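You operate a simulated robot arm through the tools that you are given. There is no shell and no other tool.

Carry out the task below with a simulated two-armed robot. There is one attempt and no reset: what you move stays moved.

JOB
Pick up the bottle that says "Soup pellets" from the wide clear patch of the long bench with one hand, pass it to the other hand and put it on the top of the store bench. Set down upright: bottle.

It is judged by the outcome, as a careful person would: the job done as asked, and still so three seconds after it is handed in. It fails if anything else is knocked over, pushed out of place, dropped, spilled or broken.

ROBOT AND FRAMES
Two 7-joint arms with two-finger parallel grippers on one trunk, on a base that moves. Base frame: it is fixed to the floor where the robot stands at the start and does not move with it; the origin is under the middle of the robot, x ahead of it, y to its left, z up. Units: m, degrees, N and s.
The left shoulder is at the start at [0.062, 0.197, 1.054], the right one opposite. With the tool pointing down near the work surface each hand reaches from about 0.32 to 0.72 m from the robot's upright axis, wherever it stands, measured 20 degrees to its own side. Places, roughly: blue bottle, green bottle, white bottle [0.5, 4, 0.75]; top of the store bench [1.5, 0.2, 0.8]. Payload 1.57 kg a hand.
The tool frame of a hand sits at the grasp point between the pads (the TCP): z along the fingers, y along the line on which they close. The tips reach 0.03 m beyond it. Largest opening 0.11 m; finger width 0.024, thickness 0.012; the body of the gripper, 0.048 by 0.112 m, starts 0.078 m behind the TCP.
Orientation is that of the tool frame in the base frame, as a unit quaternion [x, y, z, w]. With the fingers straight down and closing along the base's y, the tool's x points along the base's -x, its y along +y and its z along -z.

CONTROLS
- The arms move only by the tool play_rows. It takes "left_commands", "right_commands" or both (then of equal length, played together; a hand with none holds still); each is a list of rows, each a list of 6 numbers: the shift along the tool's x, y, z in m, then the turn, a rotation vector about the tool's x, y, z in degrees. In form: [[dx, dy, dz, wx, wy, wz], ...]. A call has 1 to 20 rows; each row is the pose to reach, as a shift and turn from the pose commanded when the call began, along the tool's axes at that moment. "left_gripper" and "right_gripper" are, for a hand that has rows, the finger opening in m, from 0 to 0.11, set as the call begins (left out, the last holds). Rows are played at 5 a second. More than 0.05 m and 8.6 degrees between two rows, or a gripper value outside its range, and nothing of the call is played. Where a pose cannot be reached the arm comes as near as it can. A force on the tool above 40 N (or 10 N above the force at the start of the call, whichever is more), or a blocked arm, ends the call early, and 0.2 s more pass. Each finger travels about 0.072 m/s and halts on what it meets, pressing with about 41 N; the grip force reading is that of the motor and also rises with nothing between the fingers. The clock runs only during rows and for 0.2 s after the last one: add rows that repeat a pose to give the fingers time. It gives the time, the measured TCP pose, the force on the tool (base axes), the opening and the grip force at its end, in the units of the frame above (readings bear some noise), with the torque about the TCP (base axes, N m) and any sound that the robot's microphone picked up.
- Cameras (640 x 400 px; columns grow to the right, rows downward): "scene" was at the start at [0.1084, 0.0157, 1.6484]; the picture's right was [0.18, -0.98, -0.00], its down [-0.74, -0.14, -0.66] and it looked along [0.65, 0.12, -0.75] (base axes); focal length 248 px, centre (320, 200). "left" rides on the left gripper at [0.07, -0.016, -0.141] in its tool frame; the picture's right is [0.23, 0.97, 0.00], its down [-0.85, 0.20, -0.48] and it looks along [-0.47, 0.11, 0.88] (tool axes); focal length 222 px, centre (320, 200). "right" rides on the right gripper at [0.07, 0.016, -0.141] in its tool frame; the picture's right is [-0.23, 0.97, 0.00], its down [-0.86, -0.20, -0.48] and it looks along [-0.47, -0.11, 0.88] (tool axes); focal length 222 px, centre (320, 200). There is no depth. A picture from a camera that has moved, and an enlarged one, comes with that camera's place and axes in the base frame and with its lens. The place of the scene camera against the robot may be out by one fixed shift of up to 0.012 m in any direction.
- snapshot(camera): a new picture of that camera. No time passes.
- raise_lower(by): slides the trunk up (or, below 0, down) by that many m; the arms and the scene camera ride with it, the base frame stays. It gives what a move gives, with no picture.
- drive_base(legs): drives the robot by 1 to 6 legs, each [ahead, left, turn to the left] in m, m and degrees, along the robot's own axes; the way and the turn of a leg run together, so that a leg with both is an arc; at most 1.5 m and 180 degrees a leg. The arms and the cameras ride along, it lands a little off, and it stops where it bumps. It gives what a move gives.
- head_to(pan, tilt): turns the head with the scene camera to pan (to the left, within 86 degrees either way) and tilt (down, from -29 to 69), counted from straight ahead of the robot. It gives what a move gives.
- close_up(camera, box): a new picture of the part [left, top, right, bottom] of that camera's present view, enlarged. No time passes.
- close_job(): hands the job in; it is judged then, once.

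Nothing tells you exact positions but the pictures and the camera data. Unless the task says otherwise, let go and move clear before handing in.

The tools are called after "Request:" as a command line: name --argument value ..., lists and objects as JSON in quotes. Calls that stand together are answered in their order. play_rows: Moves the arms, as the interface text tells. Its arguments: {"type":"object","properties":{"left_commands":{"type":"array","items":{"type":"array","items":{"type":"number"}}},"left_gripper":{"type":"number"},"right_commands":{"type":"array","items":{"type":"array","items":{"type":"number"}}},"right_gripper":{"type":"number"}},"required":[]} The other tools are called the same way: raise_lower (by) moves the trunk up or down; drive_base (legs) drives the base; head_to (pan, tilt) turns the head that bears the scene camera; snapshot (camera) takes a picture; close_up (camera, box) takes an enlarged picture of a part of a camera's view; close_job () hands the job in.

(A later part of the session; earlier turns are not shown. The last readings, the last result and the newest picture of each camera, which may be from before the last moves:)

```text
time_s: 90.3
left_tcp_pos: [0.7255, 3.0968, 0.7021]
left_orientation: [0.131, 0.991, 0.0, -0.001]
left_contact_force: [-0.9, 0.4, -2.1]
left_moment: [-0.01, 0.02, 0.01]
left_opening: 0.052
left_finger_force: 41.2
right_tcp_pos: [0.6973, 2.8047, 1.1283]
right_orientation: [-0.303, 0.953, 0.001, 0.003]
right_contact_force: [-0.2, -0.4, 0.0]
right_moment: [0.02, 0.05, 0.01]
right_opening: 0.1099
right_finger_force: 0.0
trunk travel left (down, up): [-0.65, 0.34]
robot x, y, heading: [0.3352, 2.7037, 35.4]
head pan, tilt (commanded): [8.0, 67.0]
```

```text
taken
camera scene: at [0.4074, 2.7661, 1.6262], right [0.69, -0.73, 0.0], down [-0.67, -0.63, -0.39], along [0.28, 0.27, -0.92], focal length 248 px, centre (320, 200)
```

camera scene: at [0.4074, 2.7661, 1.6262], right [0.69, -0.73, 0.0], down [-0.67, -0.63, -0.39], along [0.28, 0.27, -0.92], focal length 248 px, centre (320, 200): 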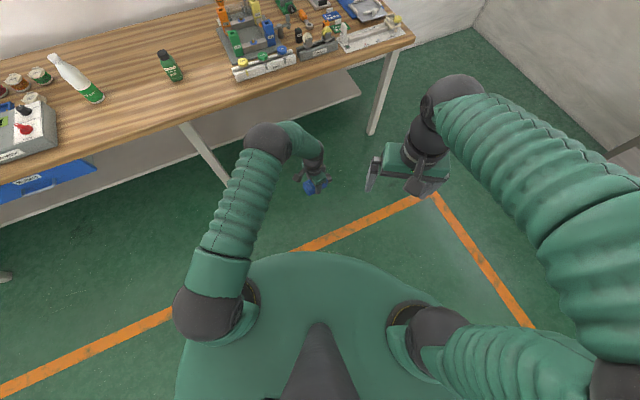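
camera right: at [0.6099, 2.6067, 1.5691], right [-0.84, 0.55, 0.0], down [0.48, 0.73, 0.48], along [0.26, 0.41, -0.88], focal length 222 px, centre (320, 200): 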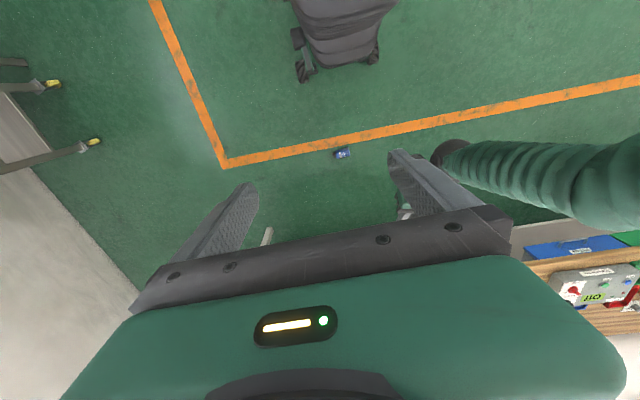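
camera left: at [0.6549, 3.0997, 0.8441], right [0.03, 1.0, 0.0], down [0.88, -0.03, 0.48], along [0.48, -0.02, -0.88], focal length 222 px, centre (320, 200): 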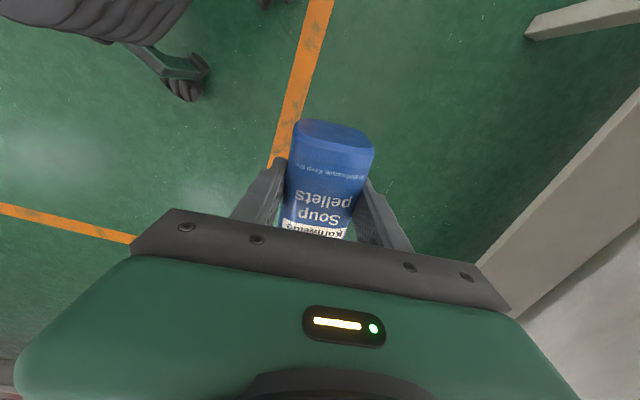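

Grip is steady. Now I'll slowly pitch the left hand so the bottle turns upright (cap up), doing the first 45° and checking.

Request:
play_rows --left_commands '[[-0.0033, -0.0043, 0, 0, -5, 0], [-0.0065, -0.0087, 0, 0, -10, 0], [-0.0098, -0.013, 0, 0, -15, 0], [-0.013, -0.0174, 0, 0, -20, 0], [-0.0163, -0.0217, 0, 0, -25, 0], [-0.0195, -0.0261, 0, 0, -30, 0], [-0.0228, -0.0304, 0, 0, -35, 0], [-0.026, -0.0348, 0, 0, -40, 0], [-0.0293, -0.0391, 0, 0, -45, 0], [-0.0293, -0.0391, 0, 0, -45, 0]]' --left_gripper 0.0

Request:
snapshot --camera "scene"

Request:
snapshot --camera "left"

```text
time_s: 92.5
left_tcp_pos: [0.7436, 3.053, 0.7033]
left_orientation: [0.121, 0.916, -0.051, 0.38]
left_contact_force: [0.5, 0.3, -2.3]
left_moment: [0.0, 0.01, -0.02]
left_opening: 0.0522
left_finger_force: 40.3
right_tcp_pos: [0.6979, 2.8064, 1.1292]
right_orientation: [-0.302, 0.953, 0.0, 0.004]
right_contact_force: [0.3, 0.4, 0.8]
right_moment: [-0.01, -0.02, 0.01]
right_opening: 0.11
right_finger_force: 0.1
trunk travel left (down, up): [-0.65, 0.34]
robot x, y, heading: [0.3397, 2.7063, 35.3]
head pan, tilt (commanded): [8.0, 67.0]
```

```text
taken
camera scene: at [0.4066, 2.7666, 1.6262], right [0.69, -0.73, 0.0], down [-0.67, -0.63, -0.39], along [0.28, 0.27, -0.92], focal length 248 px, centre (320, 200)
```

scene: 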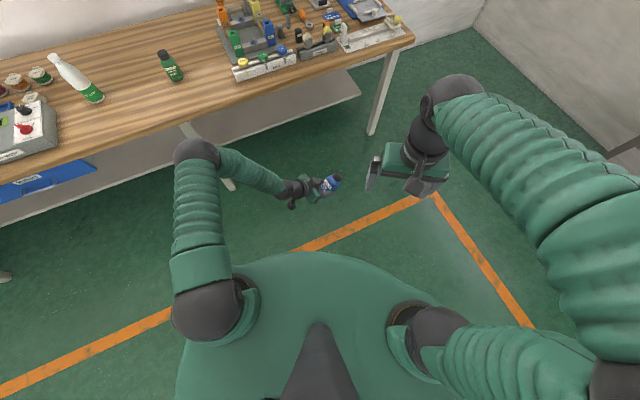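

```text
taken
camera left: at [0.5955, 3.0752, 0.7536], right [0.1, 0.98, -0.16], down [0.31, 0.12, 0.94], along [0.95, -0.14, -0.29], focal length 222 px, centre (320, 200)
```

left: 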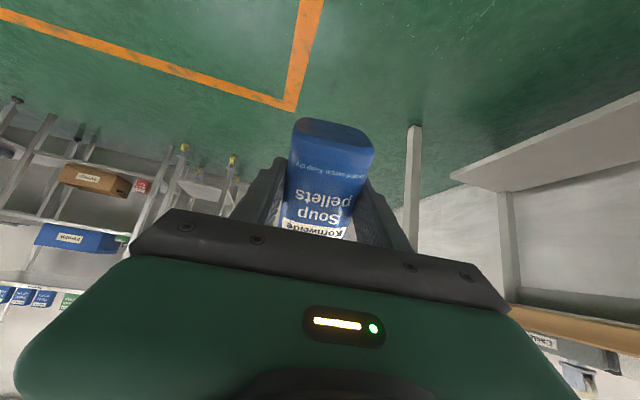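

Still firmly held, now 45° toward upright. Completing the second 45° slowly.

Request:
play_rows --left_commands '[[-0.0023, -0.0043, 0.0023, 0, -5, 0], [-0.0046, -0.0087, 0.0046, 0, -10, 0], [-0.0069, -0.013, 0.0069, 0, -15, 0], [-0.0092, -0.0174, 0.0092, 0, -20, 0], [-0.0115, -0.0217, 0.0115, 0, -25, 0], [-0.0138, -0.0261, 0.0138, 0, -30, 0], [-0.0161, -0.0304, 0.0161, 0, -35, 0], [-0.0184, -0.0348, 0.0184, 0, -40, 0], [-0.0207, -0.0391, 0.0207, 0, -45, 0], [-0.0207, -0.0391, 0.0207, 0, -45, 0]]' --left_gripper 0.0

Request:
snapshot --camera "scene"

Request:
snapshot --camera "left"

Request:
snapshot --camera "right"

```text
time_s: 94.7
left_tcp_pos: [0.7618, 3.0069, 0.7022]
left_orientation: [0.091, 0.701, -0.093, 0.701]
left_contact_force: [0.1, -0.1, -1.7]
left_moment: [0.01, 0.01, -0.02]
left_opening: 0.052
left_finger_force: 41.0
right_tcp_pos: [0.698, 2.8042, 1.1284]
right_orientation: [-0.302, 0.953, 0.0, 0.003]
right_contact_force: [0.3, -0.7, -0.3]
right_moment: [-0.03, -0.01, -0.01]
right_opening: 0.1099
right_finger_force: 0.2
trunk travel left (down, up): [-0.65, 0.34]
robot x, y, heading: [0.3374, 2.7045, 35.2]
head pan, tilt (commanded): [8.0, 67.0]
```

```text
taken
camera scene: at [0.4064, 2.7662, 1.6262], right [0.69, -0.73, 0.0], down [-0.67, -0.63, -0.39], along [0.28, 0.27, -0.92], focal length 248 px, centre (320, 200)
```

scene: 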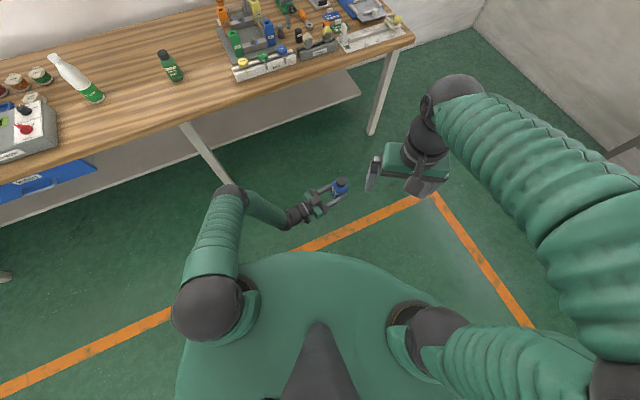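

```text
taken
camera left: at [0.6211, 3.0276, 0.6328], right [0.25, 0.94, -0.23], down [-0.41, 0.32, 0.85], along [0.88, -0.12, 0.47], focal length 222 px, centre (320, 200)
```

left: 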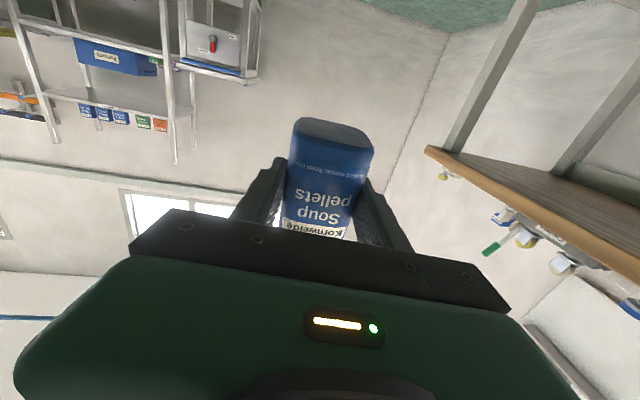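

```text
taken
camera right: at [0.6311, 2.7768, 1.2696], right [-0.38, 0.93, 0.0], down [0.81, 0.33, 0.49], along [0.45, 0.18, -0.87], focal length 222 px, centre (320, 200)
```

right: 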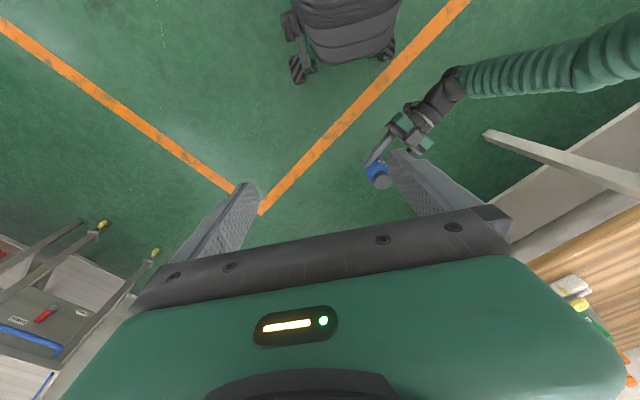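

The left hand now holds the bottle upright, cap up, at about (0.777, 3.003). I'll zoom in with the right and scene cameras to verify its location and uprightness before the right hand approaches.

Request:
close_up --camera "right" --box '[330, 120, 450, 210]'

Request:
close_up --camera "scene" --box '[290, 160, 370, 220]'

```text
4.44 times, centred on (390, 165) of right
camera zoom: at [0.6311, 2.7768, 1.2696], right [-0.38, 0.93, 0.0], down [0.81, 0.33, 0.49], along [0.45, 0.18, -0.87], focal length 987 px, centre (9, 356)
```

zoom: 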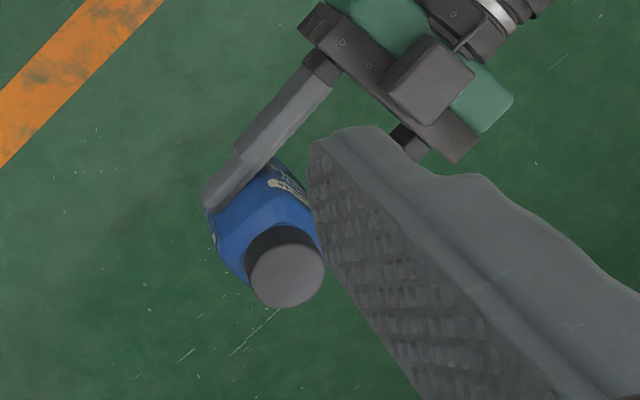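

```text
6.67 times, centred on (330, 190) of scene
camera zoom: at [0.4064, 2.7662, 1.6262], right [0.69, -0.73, 0.0], down [-0.67, -0.63, -0.39], along [0.28, 0.27, -0.92], focal length 1650 px, centre (253, 267)
```

zoom: 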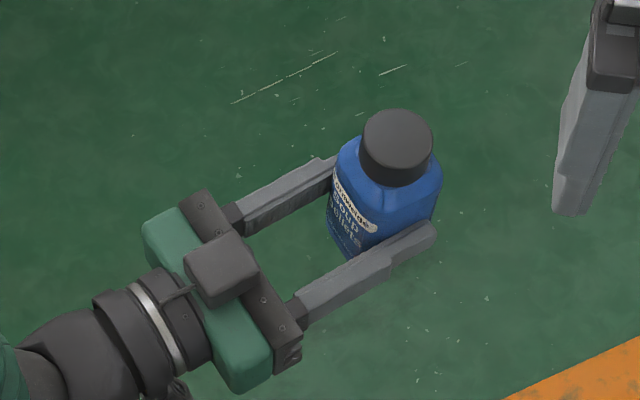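

Both cameras agree the cap is centred at about (0.779, 3.000). The right hand will come straight down with its fingers closing front-to-back on the bottle (perpendicular to the left's fingers, so they don't interfere). First I'll move it to hover above.

Request:
play_rows --right_commands '[[-0.0179, 0.0114, 0.0228, 0, 0, -3.98], [-0.0358, 0.0227, 0.0457, 0, 0, -7.96], [-0.0537, 0.0341, 0.0685, 0, 0, -11.94], [-0.0716, 0.0454, 0.0914, 0, 0, -15.92], [-0.0895, 0.0568, 0.1142, 0, 0, -19.9], [-0.1074, 0.0681, 0.137, 0, 0, -23.88], [-0.1253, 0.0795, 0.1599, 0, 0, -27.86], [-0.1432, 0.0908, 0.1827, 0, 0, -31.84], [-0.1611, 0.1022, 0.2056, 0, 0, -35.82], [-0.179, 0.1135, 0.2284, 0, 0, -39.8], [-0.179, 0.1135, 0.2284, 0, 0, -39.8]]' --right_gripper 0.08

Request:
snapshot --camera "right"

Request:
snapshot --camera "scene"

```text
time_s: 97.1
left_tcp_pos: [0.7611, 3.0063, 0.7026]
left_orientation: [0.093, 0.701, -0.092, 0.701]
left_contact_force: [-0.1, 0.2, -2.4]
left_moment: [0.02, 0.04, 0.0]
left_opening: 0.052
left_finger_force: 40.6
right_tcp_pos: [0.781, 3.0012, 0.9028]
right_orientation: [-0.609, 0.793, -0.001, 0.004]
right_contact_force: [-0.7, 0.4, 0.8]
right_moment: [-0.03, -0.01, 0.03]
right_opening: 0.0798
right_finger_force: 0.0
trunk travel left (down, up): [-0.65, 0.34]
robot x, y, heading: [0.3403, 2.7037, 35.0]
head pan, tilt (commanded): [8.0, 67.0]
```

```text
taken
camera right: at [0.7459, 2.9376, 1.0439], right [-0.88, 0.47, -0.01], down [0.41, 0.77, 0.48], along [0.23, 0.43, -0.87], focal length 222 px, centre (320, 200)
```

right: 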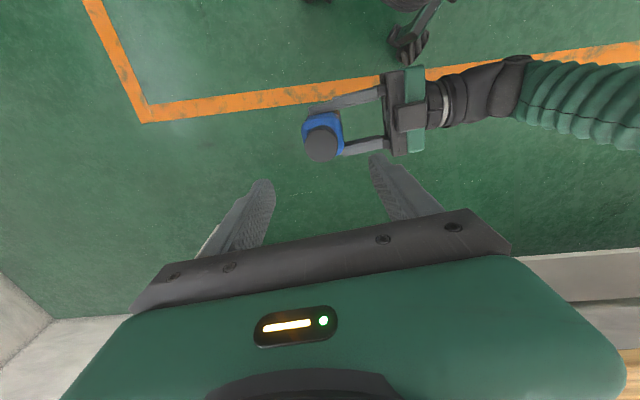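

```text
taken
camera scene: at [0.4064, 2.7673, 1.6262], right [0.69, -0.73, 0.0], down [-0.67, -0.63, -0.39], along [0.28, 0.27, -0.92], focal length 248 px, centre (320, 200)
```

scene: 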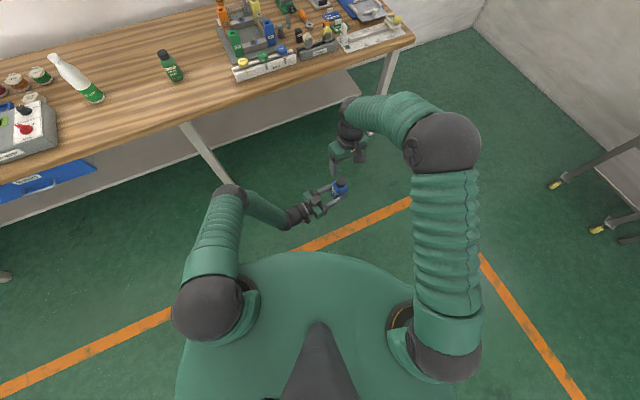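

The right hand hovers above the bottle. I'll check its alignment over the cap in a close-up.

Request:
close_up --camera "right" --box '[260, 80, 420, 200]'

Request:
close_up --camera "scene" --box '[290, 120, 390, 220]'

```text
3.33 times, centred on (340, 140) of right
camera zoom: at [0.7459, 2.9376, 1.0439], right [-0.88, 0.47, -0.01], down [0.41, 0.77, 0.48], along [0.23, 0.43, -0.87], focal length 740 px, centre (253, 400)
```

zoom: 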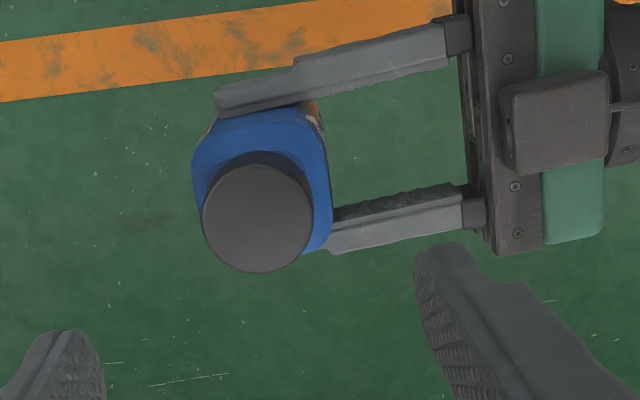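

```text
4.00 times, centred on (340, 170) of scene
camera zoom: at [0.4064, 2.7673, 1.6262], right [0.69, -0.73, 0.0], down [-0.67, -0.63, -0.39], along [0.28, 0.27, -0.92], focal length 990 px, centre (240, 320)
```

zoom: 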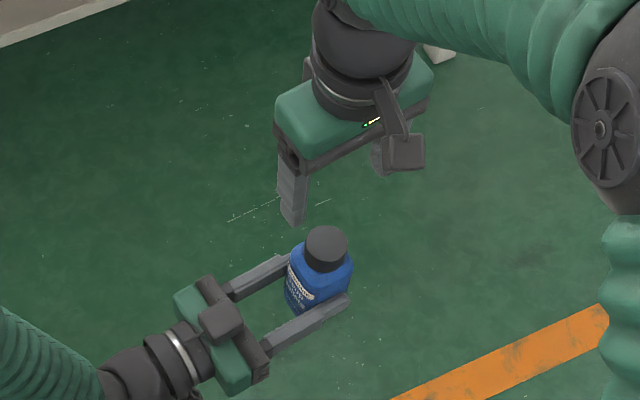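

Alignment is within 3 mm; I'll trim that and lower the right hand around the bottle, stopping with its pads over the upper body.

Request:
play_rows --right_commands '[[0.0004, 0.0008, 0.03, 0, 0, 0], [0.0008, 0.0015, 0.06, 0, 0, 0], [0.0013, 0.0023, 0.09, 0, 0, 0], [0.0017, 0.003, 0.115, 0, 0, 0], [0.0017, 0.003, 0.135, 0, 0, 0], [0.0017, 0.003, 0.152, 0, 0, 0], [0.0017, 0.003, 0.165, 0, 0, 0], [0.0017, 0.003, 0.165, 0, 0, 0]]' --right_gripper 0.08

Request:
snapshot --camera "right"

Request:
close_up --camera "scene" --box '[290, 120, 390, 220]'

```text
time_s: 98.9
left_tcp_pos: [0.7611, 3.0081, 0.7022]
left_orientation: [0.092, 0.702, -0.094, 0.7]
left_contact_force: [-0.5, -0.1, -2.0]
left_moment: [-0.01, 0.01, 0.02]
left_opening: 0.0518
left_finger_force: 41.6
right_tcp_pos: [0.7775, 3.0016, 0.7363]
right_orientation: [-0.609, 0.793, -0.001, 0.004]
right_contact_force: [-0.4, 0.3, 1.0]
right_moment: [-0.04, 0.02, 0.03]
right_opening: 0.0799
right_finger_force: 0.1
trunk travel left (down, up): [-0.65, 0.34]
robot x, y, heading: [0.3378, 2.7066, 35.4]
head pan, tilt (commanded): [8.0, 67.0]
```

```text
taken
camera right: at [0.7433, 2.9375, 0.8774], right [-0.88, 0.47, -0.01], down [0.41, 0.77, 0.48], along [0.23, 0.42, -0.87], focal length 222 px, centre (320, 200)
```

right: 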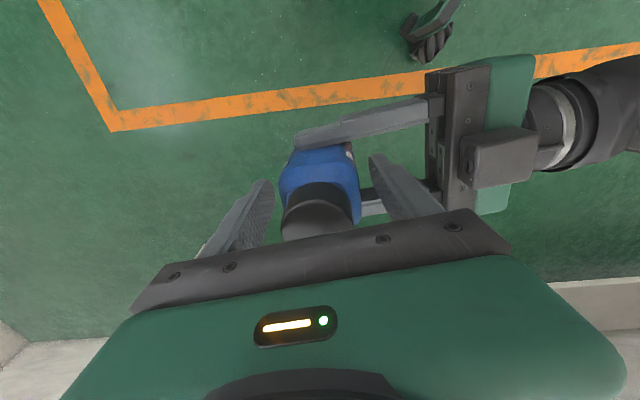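

```text
4.00 times, centred on (340, 170) of scene
camera zoom: at [0.407, 2.7678, 1.6262], right [0.69, -0.73, 0.0], down [-0.67, -0.63, -0.39], along [0.28, 0.27, -0.92], focal length 990 px, centre (240, 320)
```

zoom: 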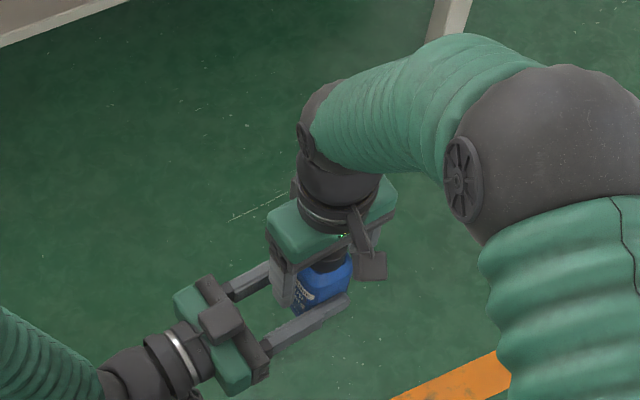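

The right fingers straddle the bottle with no contact. Closing the right gripper while the left still holds.

Request:
play_rows --right_commands '[[0, 0, 0, 0, 0, 0], [0, 0, 0, 0, 0, 0], [0, 0, 0, 0, 0, 0], [0, 0, 0, 0, 0, 0], [0, 0, 0, 0, 0, 0], [0, 0, 0, 0, 0, 0]]' --right_gripper 0.0

Request:
snapshot --camera "right"

```text
time_s: 100.3
left_tcp_pos: [0.762, 3.0078, 0.7022]
left_orientation: [0.092, 0.702, -0.093, 0.7]
left_contact_force: [27.0, -3.5, -10.9]
left_moment: [0.05, -0.26, 0.01]
left_opening: 0.0519
left_finger_force: 40.9
right_tcp_pos: [0.7763, 3.0022, 0.7364]
right_orientation: [-0.609, 0.793, 0.001, 0.002]
right_contact_force: [-26.8, 3.7, 9.5]
right_moment: [0.1, 1.33, 0.11]
right_opening: 0.0526
right_finger_force: 41.0
trunk travel left (down, up): [-0.65, 0.34]
robot x, y, heading: [0.3407, 2.7083, 35.3]
head pan, tilt (commanded): [8.0, 67.0]
```

```text
taken
camera right: at [0.7417, 2.9382, 0.8774], right [-0.88, 0.47, 0.0], down [0.41, 0.77, 0.48], along [0.23, 0.43, -0.88], focal length 222 px, centre (320, 200)
```

right: 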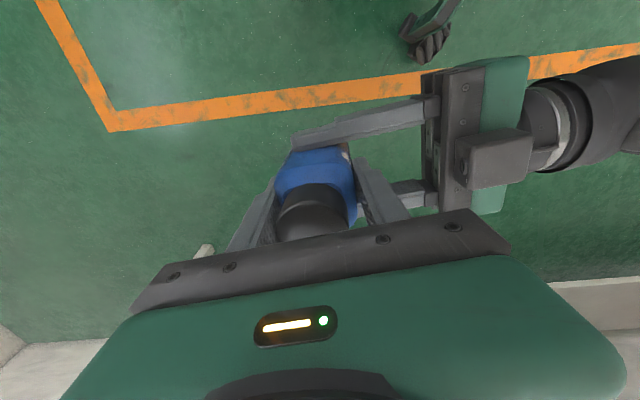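

The right hand has closed at 5.3 cm with 41 N, but the arms are pushing each other about 27 N because of a few mm offset. I'll ease the right hand 2 mm to relieve that before releasing.

Request:
play_rows --right_commands '[[0, 0.001, -0.0002, 0, 0, 0], [0, 0.002, -0.0004, 0, 0, 0], [0, 0.002, -0.0004, 0, 0, 0]]' --right_gripper 0.0

```text
time_s: 101.1
left_tcp_pos: [0.7616, 3.0067, 0.7022]
left_orientation: [0.093, 0.701, -0.093, 0.701]
left_contact_force: [19.6, -3.2, -3.6]
left_moment: [-0.08, -0.63, -0.21]
left_opening: 0.0521
left_finger_force: 41.2
right_tcp_pos: [0.7745, 3.0036, 0.7368]
right_orientation: [-0.609, 0.793, 0.0, 0.004]
right_contact_force: [-20.2, 3.8, 0.1]
right_moment: [0.26, 1.34, 0.25]
right_opening: 0.0524
right_finger_force: 41.3
trunk travel left (down, up): [-0.65, 0.34]
robot x, y, heading: [0.3389, 2.7041, 35.2]
head pan, tilt (commanded): [8.0, 67.0]
```

Relief is working (27→20 N). Shifting a little further.

Request:
play_rows --right_commands '[[0, 0.001, 0, 0, 0, 0], [0, 0.002, 0, 0, 0, 0], [0, 0.003, 0, 0, 0, 0], [0, 0.004, 0, 0, 0, 0], [0, 0.004, 0, 0, 0, 0]]' --right_gripper 0.0

Request:
snapshot --camera "right"

Request:
close_up --camera "scene" --box '[300, 150, 380, 210]'

```text
time_s: 102.3
left_tcp_pos: [0.7606, 3.0066, 0.7024]
left_orientation: [0.092, 0.701, -0.093, 0.701]
left_contact_force: [-8.9, -0.2, 16.0]
left_moment: [-0.39, -1.13, -0.3]
left_opening: 0.0518
left_finger_force: 40.7
right_tcp_pos: [0.774, 3.0026, 0.7365]
right_orientation: [-0.608, 0.794, -0.002, 0.004]
right_contact_force: [9.1, 1.7, -14.6]
right_moment: [0.36, 0.63, 0.26]
right_opening: 0.0525
right_finger_force: 41.0
trunk travel left (down, up): [-0.65, 0.34]
robot x, y, heading: [0.3387, 2.7019, 35.4]
head pan, tilt (commanded): [8.0, 67.0]
```

```text
taken
camera right: at [0.7397, 2.9384, 0.8775], right [-0.88, 0.47, -0.01], down [0.41, 0.77, 0.48], along [0.24, 0.42, -0.87], focal length 222 px, centre (320, 200)
```

right: 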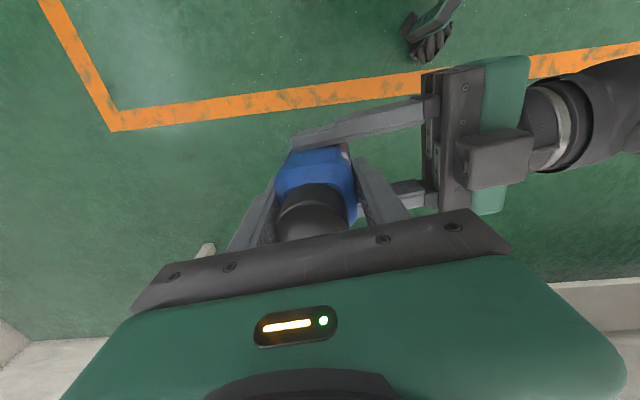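

```text
6.67 times, centred on (340, 180) of scene
camera zoom: at [0.4072, 2.7679, 1.6261], right [0.69, -0.73, 0.0], down [-0.67, -0.63, -0.39], along [0.28, 0.27, -0.92], focal length 1650 px, centre (187, 333)
```

zoom: 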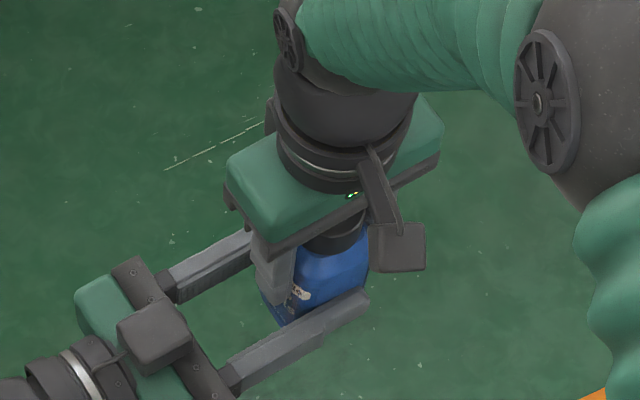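

Slightly overshot; I'll back off about 1 mm and let the right hand settle a millimetre lower.

Request:
play_rows --right_commands '[[0, -0.0006, 0.0005, 0, 0, 0], [0, -0.0012, 0.001, 0, 0, 0], [0, -0.0012, 0.001, 0, 0, 0], [0, -0.0012, 0.001, 0, 0, 0]]' --right_gripper 0.0

```text
time_s: 103.3
left_tcp_pos: [0.7612, 3.0084, 0.7022]
left_orientation: [0.092, 0.702, -0.093, 0.7]
left_contact_force: [-11.6, 1.8, 5.7]
left_moment: [-0.32, -0.81, -0.25]
left_opening: 0.0519
left_finger_force: 41.2
right_tcp_pos: [0.7736, 3.0042, 0.7351]
right_orientation: [-0.609, 0.793, -0.001, 0.004]
right_contact_force: [10.1, -1.6, -6.9]
right_moment: [0.23, 0.29, 0.22]
right_opening: 0.0523
right_finger_force: 40.7
trunk travel left (down, up): [-0.65, 0.34]
robot x, y, heading: [0.3387, 2.7059, 35.4]
head pan, tilt (commanded): [8.0, 67.0]
```

Internal forces are now small. Opening the left gripper while the right holds.

Request:
play_rows --left_commands '[[0, 0, 0, 0, 0, 0], [0, 0, 0, 0, 0, 0], [0, 0, 0, 0, 0, 0], [0, 0, 0, 0, 0, 0]]' --left_gripper 0.085 --right_commands '[[0, 0, 0, 0, 0, 0], [0, 0, 0, 0, 0, 0], [0, 0, 0, 0, 0, 0], [0, 0, 0, 0, 0, 0]]' --right_gripper 0.0

Request:
close_up --camera "scene" --box '[300, 150, 380, 210]'

Request:
snapshot --camera "left"

```text
time_s: 104.3
left_tcp_pos: [0.7614, 3.0075, 0.7018]
left_orientation: [0.092, 0.701, -0.093, 0.701]
left_contact_force: [-0.2, 0.5, 0.0]
left_moment: [0.0, -0.02, 0.01]
left_opening: 0.085
left_finger_force: 0.1
right_tcp_pos: [0.7728, 3.0028, 0.7363]
right_orientation: [-0.609, 0.793, -0.001, 0.003]
right_contact_force: [-1.1, 0.1, -0.4]
right_moment: [-0.03, 0.01, 0.02]
right_opening: 0.0521
right_finger_force: 40.9
trunk travel left (down, up): [-0.65, 0.34]
robot x, y, heading: [0.3381, 2.7087, 35.0]
head pan, tilt (commanded): [8.0, 67.0]
```

```text
6.67 times, centred on (340, 180) of scene
camera zoom: at [0.4072, 2.7679, 1.6261], right [0.69, -0.73, 0.0], down [-0.67, -0.63, -0.39], along [0.28, 0.27, -0.92], focal length 1650 px, centre (187, 333)
```

zoom: 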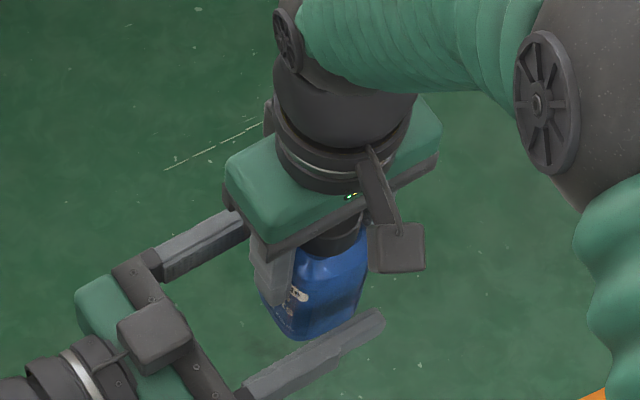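

```text
taken
camera left: at [0.621, 3.0281, 0.6328], right [0.25, 0.94, -0.23], down [-0.41, 0.32, 0.86], along [0.88, -0.12, 0.47], focal length 222 px, centre (320, 200)
```

left: 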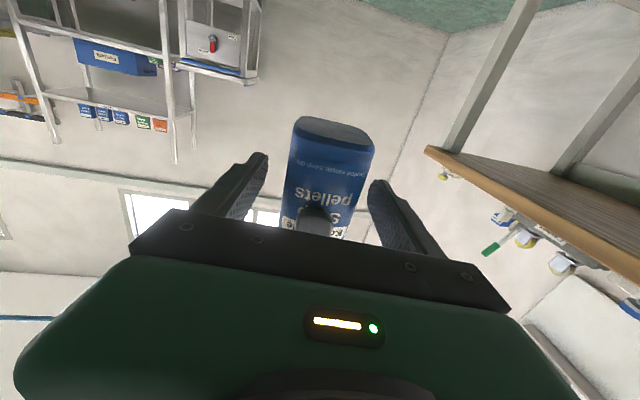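

The right hand holds the bottle alone now; the hand-over is done. I'll retract the left hand straight back along its fingers.

Request:
play_rows --left_commands '[[0, 0, -0.015, 0, 0, 0], [0, 0, -0.035, 0, 0, 0], [0, 0, -0.06, 0, 0, 0], [0, 0, -0.085, 0, 0, 0], [0, 0, -0.11, 0, 0, 0], [0, 0, -0.11, 0, 0, 0]]' --left_gripper 0.085

Request:
snapshot --camera "scene"

Request:
snapshot --camera "right"

Request:
snapshot --camera "left"

```text
time_s: 105.7
left_tcp_pos: [0.6551, 3.036, 0.7021]
left_orientation: [0.091, 0.701, -0.092, 0.701]
left_contact_force: [-0.3, 0.3, -0.2]
left_moment: [0.0, -0.03, -0.02]
left_opening: 0.0851
left_finger_force: 0.0
right_tcp_pos: [0.7746, 3.0035, 0.736]
right_orientation: [-0.609, 0.793, 0.0, 0.004]
right_contact_force: [0.0, 0.1, -0.2]
right_moment: [0.02, 0.03, -0.01]
right_opening: 0.0522
right_finger_force: 41.3
trunk travel left (down, up): [-0.65, 0.34]
robot x, y, heading: [0.3383, 2.7062, 35.0]
head pan, tilt (commanded): [8.0, 67.0]
```

```text
taken
camera scene: at [0.4069, 2.7683, 1.6261], right [0.69, -0.73, 0.0], down [-0.67, -0.63, -0.39], along [0.28, 0.27, -0.92], focal length 248 px, centre (320, 200)
```

scene: 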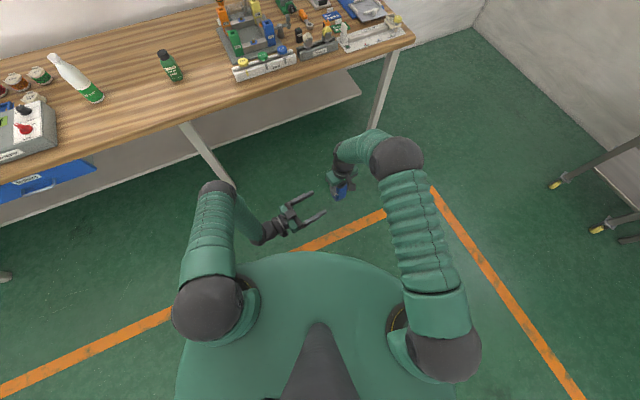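

```text
taken
camera right: at [0.7396, 2.9388, 0.8765], right [-0.88, 0.47, 0.0], down [0.41, 0.77, 0.48], along [0.23, 0.42, -0.88], focal length 222 px, centre (320, 200)
```

right: 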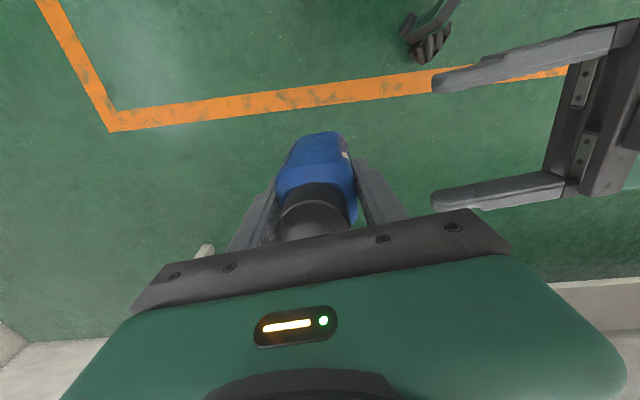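

```text
taken
camera left: at [0.5153, 3.0569, 0.6327], right [0.25, 0.94, -0.23], down [-0.41, 0.32, 0.86], along [0.88, -0.12, 0.46], focal length 222 px, centre (320, 200)
```

left: 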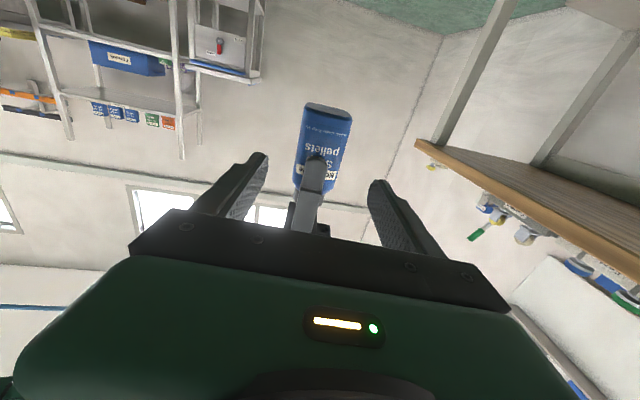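

The right hand has the bottle and the left is clear of it. From the left camera I can check how vertical the bottle hangs and where its base is relative to the right hand.

Request:
close_up --camera "left" --box '[270, 90, 390, 240]'

```text
2.67 times, centred on (330, 165) of left
camera zoom: at [0.5153, 3.0569, 0.6327], right [0.25, 0.94, -0.23], down [-0.41, 0.32, 0.86], along [0.88, -0.12, 0.46], focal length 592 px, centre (293, 293)
```

zoom: 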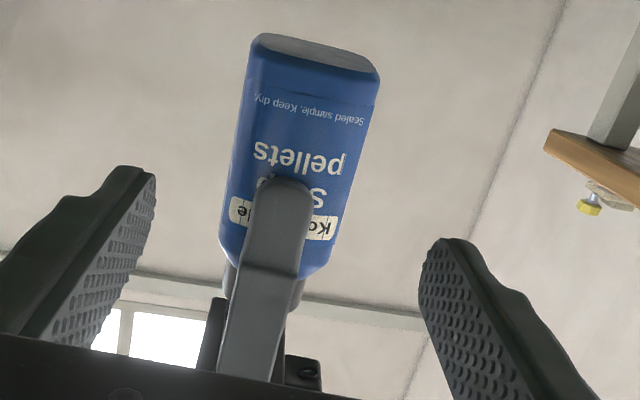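

The bottle hangs vertical within about 1–2°, its base about 7 cm below the right TCP. I'll now bring the left hand up and out to a tucked, tool-down pose on its own side.

Request:
play_rows --left_commands '[[-0.0167, 0.0055, -0.0097, 0, 6, 0], [-0.0333, 0.0109, -0.0194, 0, 12, 0], [-0.05, 0.0164, -0.029, 0, 18, 0], [-0.0667, 0.0218, -0.0387, 0, 24, 0], [-0.0833, 0.0273, -0.0484, 0, 30, 0], [-0.1, 0.0328, -0.0581, 0, 36, 0], [-0.1167, 0.0382, -0.0678, 0, 42, 0], [-0.1333, 0.0437, -0.0774, 0, 48, 0], [-0.15, 0.0491, -0.0871, 0, 54, 0], [-0.1667, 0.0546, -0.0968, 0, 60, 0], [-0.1833, 0.0601, -0.1065, 0, 66, 0], [-0.2, 0.0655, -0.1162, 0, 72, 0], [-0.2167, 0.071, -0.1258, 0, 78, 0], [-0.2333, 0.0764, -0.1355, 0, 84, 0], [-0.25, 0.0819, -0.1452, 0, 90, 0], [-0.25, 0.0819, -0.1452, 0, 90, 0]]' --left_gripper 0.085

Request:
snapshot --camera "scene"

```text
time_s: 109.1
left_tcp_pos: [0.5363, 3.1524, 0.9535]
left_orientation: [0.13, 0.992, -0.001, -0.001]
left_contact_force: [0.2, 0.2, -1.0]
left_moment: [-0.01, 0.0, 0.04]
left_opening: 0.0853
left_finger_force: 0.1
right_tcp_pos: [0.7736, 3.0036, 0.7356]
right_orientation: [-0.608, 0.794, 0.0, 0.004]
right_contact_force: [-0.2, 0.1, 0.3]
right_moment: [0.02, -0.04, 0.02]
right_opening: 0.0519
right_finger_force: 41.0
trunk travel left (down, up): [-0.65, 0.34]
robot x, y, heading: [0.3363, 2.7022, 35.3]
head pan, tilt (commanded): [8.0, 67.0]
```

```text
taken
camera scene: at [0.4072, 2.7674, 1.6262], right [0.69, -0.73, 0.0], down [-0.67, -0.63, -0.39], along [0.28, 0.27, -0.92], focal length 248 px, centre (320, 200)
```

scene: 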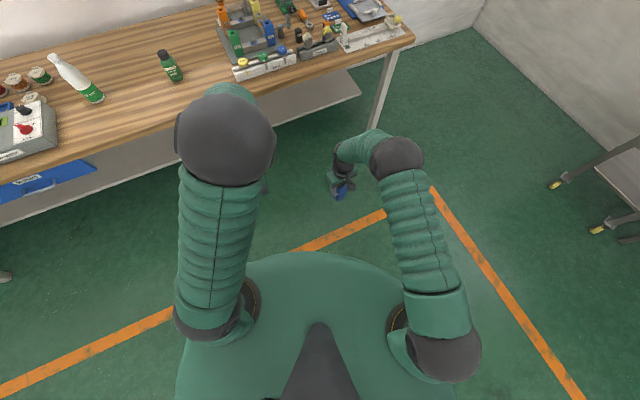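

Left arm is tucked and the right hand holds the bottle steadily. Now I'll turn toward the store bench's facing direction and check the grip before travelling.

Request:
drive_base --legs '[[0, 0, -55]]'

Request:
snapshot --camera "right"

Request:
snapshot --camera "scene"

```text
time_s: 112.0
left_tcp_pos: [0.8188, 2.8052, 0.9522]
left_orientation: [0.57, 0.822, 0.0, 0.0]
left_contact_force: [-0.6, 0.7, -0.5]
left_moment: [-0.02, 0.0, 0.03]
left_opening: 0.0853
left_finger_force: 0.0
right_tcp_pos: [0.8345, 2.5262, 0.7354]
right_orientation: [-0.179, 0.984, -0.002, 0.003]
right_contact_force: [0.1, -0.1, 0.1]
right_moment: [0.0, 0.01, -0.02]
right_opening: 0.0517
right_finger_force: 41.1
trunk travel left (down, up): [-0.65, 0.34]
robot x, y, heading: [0.3372, 2.7096, -19.3]
head pan, tilt (commanded): [8.0, 67.0]
```

```text
taken
camera right: at [0.7623, 2.5161, 0.8766], right [-0.13, 0.99, 0.0], down [0.87, 0.12, 0.48], along [0.48, 0.06, -0.88], focal length 222 px, centre (320, 200)
```

right: 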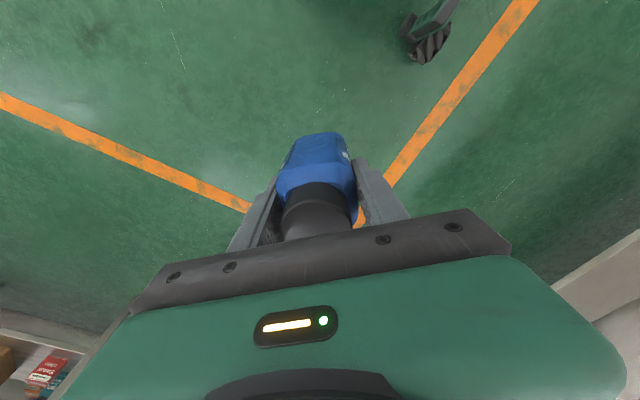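

```text
taken
camera scene: at [0.4276, 2.686, 1.6262], right [-0.19, -0.98, 0.0], down [-0.9, 0.18, -0.39], along [0.38, -0.08, -0.92], focal length 248 px, centre (320, 200)
```

scene: 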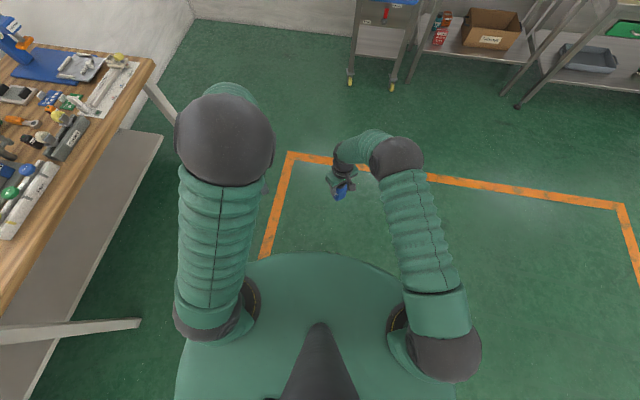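

The grip survived the turn. I'll strafe right and ahead along the open floor to stand about half a metre back from the store bench.

Request:
drive_base --legs '[[0.42, -1.17, 0]]'

Request:
drive_base --legs '[[0.42, -1.17, 0]]'

Request:
head_to --pan -5 --tilt 40

Request:
snapshot --camera "scene"

Request:
snapshot --camera "right"

```text
time_s: 118.3
left_tcp_pos: [0.8259, 1.5542, 0.9521]
left_orientation: [0.574, 0.819, -0.002, 0.0]
left_contact_force: [0.3, 0.4, 0.5]
left_moment: [-0.01, -0.03, 0.02]
left_opening: 0.0852
left_finger_force: 0.1
right_tcp_pos: [0.8385, 1.2747, 0.7358]
right_orientation: [-0.174, 0.985, -0.004, 0.003]
right_contact_force: [0.3, 0.2, 0.0]
right_moment: [0.01, -0.05, -0.03]
right_opening: 0.0517
right_finger_force: 40.8
trunk travel left (down, up): [-0.65, 0.34]
robot x, y, heading: [0.3455, 1.4621, -19.8]
head pan, tilt (commanded): [8.0, 67.0]
```

```text
time_s: 124.5
left_tcp_pos: [0.8273, 0.3176, 0.9531]
left_orientation: [0.573, 0.819, -0.001, 0.0]
left_contact_force: [0.1, 0.3, -0.1]
left_moment: [0.0, -0.04, -0.02]
left_opening: 0.0848
left_finger_force: 0.1
right_tcp_pos: [0.8428, 0.0371, 0.7365]
right_orientation: [-0.174, 0.985, -0.003, 0.004]
right_contact_force: [-0.7, -0.7, -0.2]
right_moment: [-0.04, -0.01, 0.01]
right_opening: 0.0516
right_finger_force: 40.8
trunk travel left (down, up): [-0.65, 0.34]
robot x, y, heading: [0.3509, 0.223, -19.3]
head pan, tilt (commanded): [8.0, 67.0]
```

```text
time_s: 125.4
left_tcp_pos: [0.8252, 0.3166, 0.9551]
left_orientation: [0.574, 0.819, 0.001, 0.002]
left_contact_force: [0.0, 0.3, 0.3]
left_moment: [0.0, -0.03, -0.02]
left_opening: 0.085
left_finger_force: 0.1
right_tcp_pos: [0.8414, 0.0371, 0.7382]
right_orientation: [-0.174, 0.985, -0.003, 0.004]
right_contact_force: [-0.9, 0.8, 0.3]
right_moment: [-0.01, 0.01, 0.05]
right_opening: 0.0513
right_finger_force: 41.3
trunk travel left (down, up): [-0.65, 0.34]
robot x, y, heading: [0.3505, 0.2187, -19.6]
head pan, tilt (commanded): [-5.0, 40.0]
```

```text
taken
camera scene: at [0.4596, 0.1754, 1.6604], right [-0.42, -0.91, 0.0], down [-0.59, 0.27, -0.76], along [0.69, -0.32, -0.65], focal length 248 px, centre (320, 200)
```

scene: 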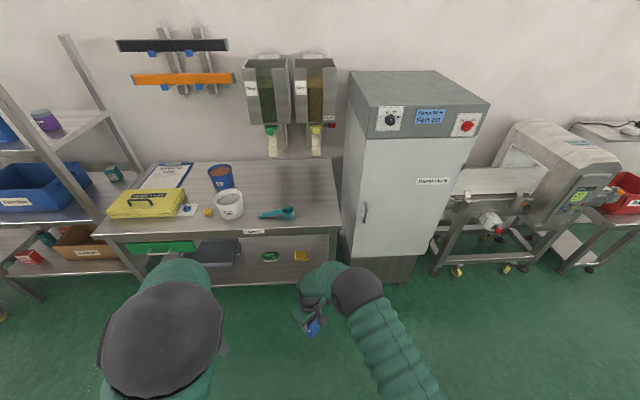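

```text
taken
camera right: at [0.7689, 0.0281, 0.8787], right [-0.12, 0.99, -0.01], down [0.87, 0.11, 0.49], along [0.48, 0.05, -0.87], focal length 222 px, centre (320, 200)
```

right: 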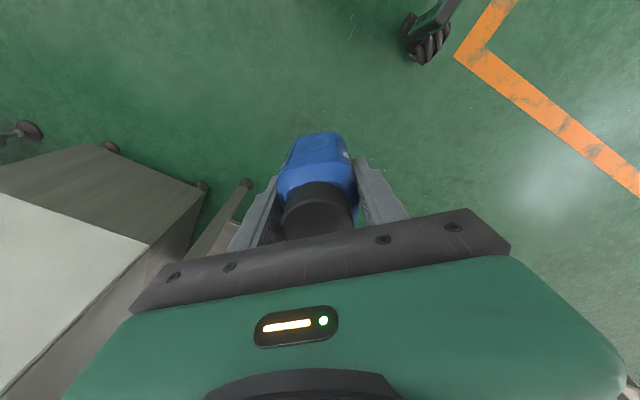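

I'm in front of the store bench with the bottle still secure. I'll zoom on the bench top to choose and measure a clear spot.

Request:
close_up --camera "scene" --box '[190, 110, 366, 270]'

Request:
raise_lower --by 0.3

Request:
snapshot --camera "scene"

Request:
close_up --camera "scene" --box '[190, 110, 366, 270]'

```text
2.50 times, centred on (278, 190) of scene
camera zoom: at [0.4596, 0.1754, 1.6604], right [-0.42, -0.91, 0.0], down [-0.59, 0.27, -0.76], along [0.69, -0.32, -0.65], focal length 619 px, centre (425, 225)
```

zoom: 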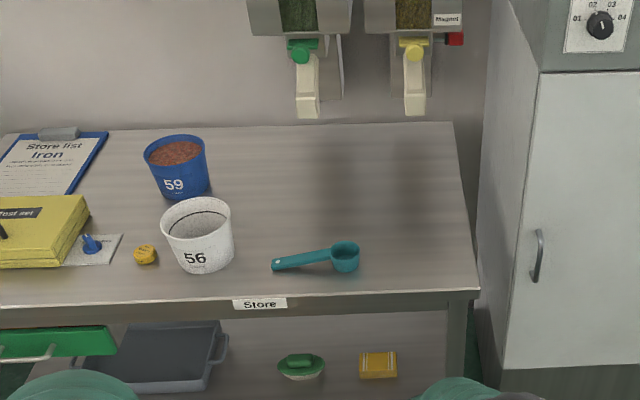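

```text
time_s: 128.4
left_tcp_pos: [0.8264, 0.3168, 1.2531]
left_orientation: [0.573, 0.819, 0.0, 0.002]
left_contact_force: [-0.1, 0.3, 0.2]
left_moment: [-0.01, 0.01, 0.01]
left_opening: 0.0851
left_finger_force: 0.0
right_tcp_pos: [0.8409, 0.0358, 1.0378]
right_orientation: [-0.174, 0.985, -0.004, 0.005]
right_contact_force: [0.4, 0.2, -2.7]
right_moment: [0.05, 0.01, 0.03]
right_opening: 0.0517
right_finger_force: 41.3
trunk travel left (down, up): [-0.95, 0.04]
robot x, y, heading: [0.3471, 0.2201, -19.5]
head pan, tilt (commanded): [-5.0, 40.0]
```

```text
taken
camera scene: at [0.4606, 0.1753, 1.9604], right [-0.42, -0.91, 0.0], down [-0.59, 0.27, -0.76], along [0.69, -0.32, -0.64], focal length 248 px, centre (320, 200)
```

scene: 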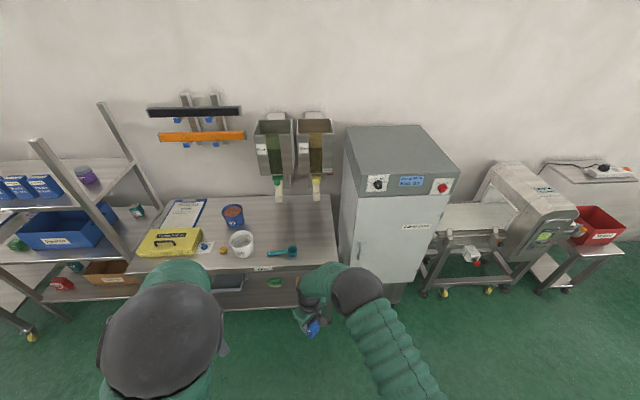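

```text
2.50 times, centred on (278, 190) of scene
camera zoom: at [0.4606, 0.1753, 1.9604], right [-0.42, -0.91, 0.0], down [-0.59, 0.27, -0.76], along [0.69, -0.32, -0.64], focal length 619 px, centre (425, 225)
```

zoom: 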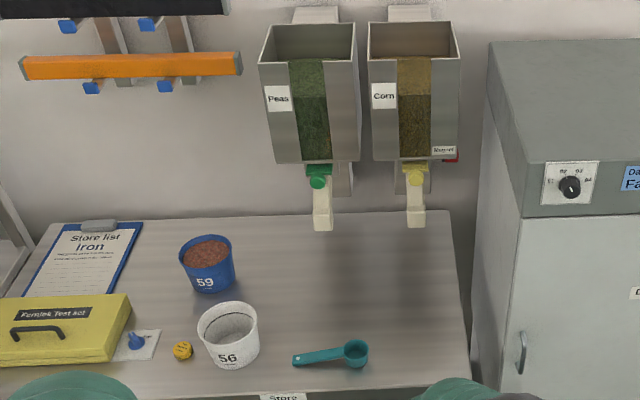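

Triangulating from the two heights: bench front edge is ~0.93 m ahead of me, top at z≈0.82, scoop at about (1.00, +0.08) and nozzles hang no lower than z≈1.0 about 30 cm behind the front edge. The clear spot near the front right, about (1.085, −0.04) in my frame, suits; I'll drive ahead 0.5 m with the bottle at z≈0.97.

Request:
drive_base --legs '[[0.5, 0, 0]]'

Request:
head_to --pan 0 --tilt 60

Request:
snapshot --camera "scene"

Request:
snapshot --camera "right"

Request:
snapshot --camera "left"

```text
time_s: 131.4
left_tcp_pos: [1.2959, 0.1503, 1.2561]
left_orientation: [0.572, 0.82, 0.001, 0.002]
left_contact_force: [-0.9, 0.6, -0.1]
left_moment: [0.01, -0.02, 0.0]
left_opening: 0.085
left_finger_force: 0.2
right_tcp_pos: [1.3116, -0.1288, 1.0384]
right_orientation: [-0.175, 0.985, -0.005, 0.006]
right_contact_force: [0.3, -0.1, -1.7]
right_moment: [0.0, -0.03, 0.0]
right_opening: 0.0516
right_finger_force: 41.0
trunk travel left (down, up): [-0.95, 0.04]
robot x, y, heading: [0.8223, 0.0499, -19.7]
head pan, tilt (commanded): [-5.0, 40.0]
```

```text
time_s: 132.2
left_tcp_pos: [1.2984, 0.1502, 1.2547]
left_orientation: [0.572, 0.82, 0.0, 0.002]
left_contact_force: [-0.2, -0.4, -0.4]
left_moment: [0.02, 0.02, -0.03]
left_opening: 0.0851
left_finger_force: 0.1
right_tcp_pos: [1.3116, -0.1286, 1.0384]
right_orientation: [-0.176, 0.984, -0.004, 0.005]
right_contact_force: [-0.8, 0.1, -1.6]
right_moment: [0.0, -0.02, -0.02]
right_opening: 0.0515
right_finger_force: 40.7
trunk travel left (down, up): [-0.95, 0.04]
robot x, y, heading: [0.8224, 0.0544, -19.3]
head pan, tilt (commanded): [0.0, 60.0]
```

```text
taken
camera scene: at [0.9178, 0.021, 1.9339], right [-0.33, -0.94, 0.0], down [-0.82, 0.29, -0.5], along [0.47, -0.17, -0.87], focal length 248 px, centre (320, 200)
```

scene: 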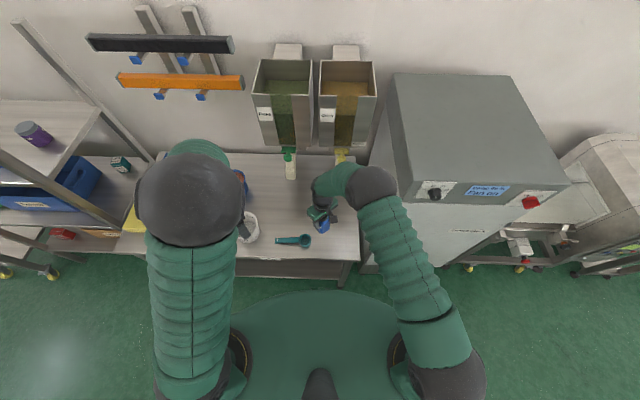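

```text
taken
camera right: at [1.2403, -0.138, 1.1793], right [-0.12, 0.99, -0.01], down [0.87, 0.11, 0.49], along [0.49, 0.05, -0.87], focal length 222 px, centre (320, 200)
```

right: 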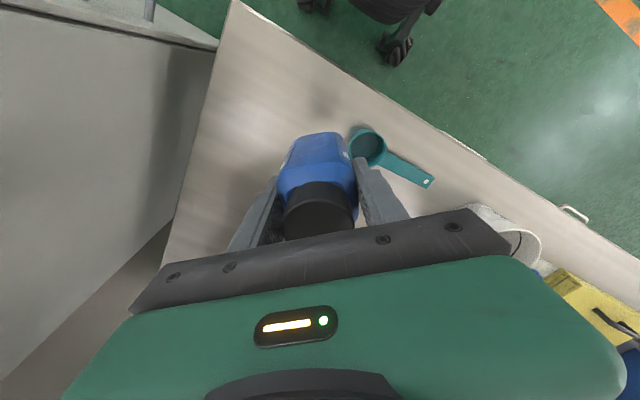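

```text
taken
camera left: at [1.2573, 0.2107, 1.3965], right [0.84, 0.55, 0.0], down [0.48, -0.73, 0.48], along [0.27, -0.4, -0.88], focal length 222 px, centre (320, 200)
```

left: 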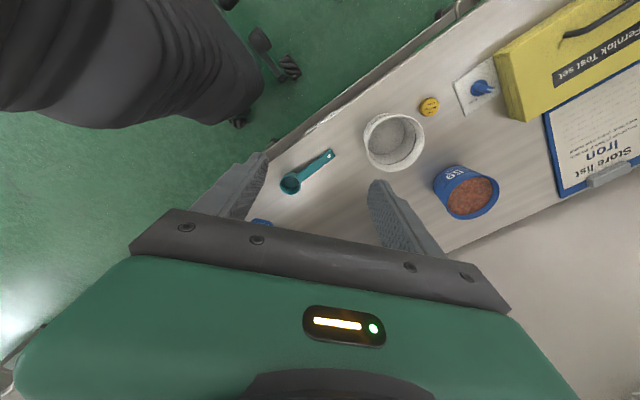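

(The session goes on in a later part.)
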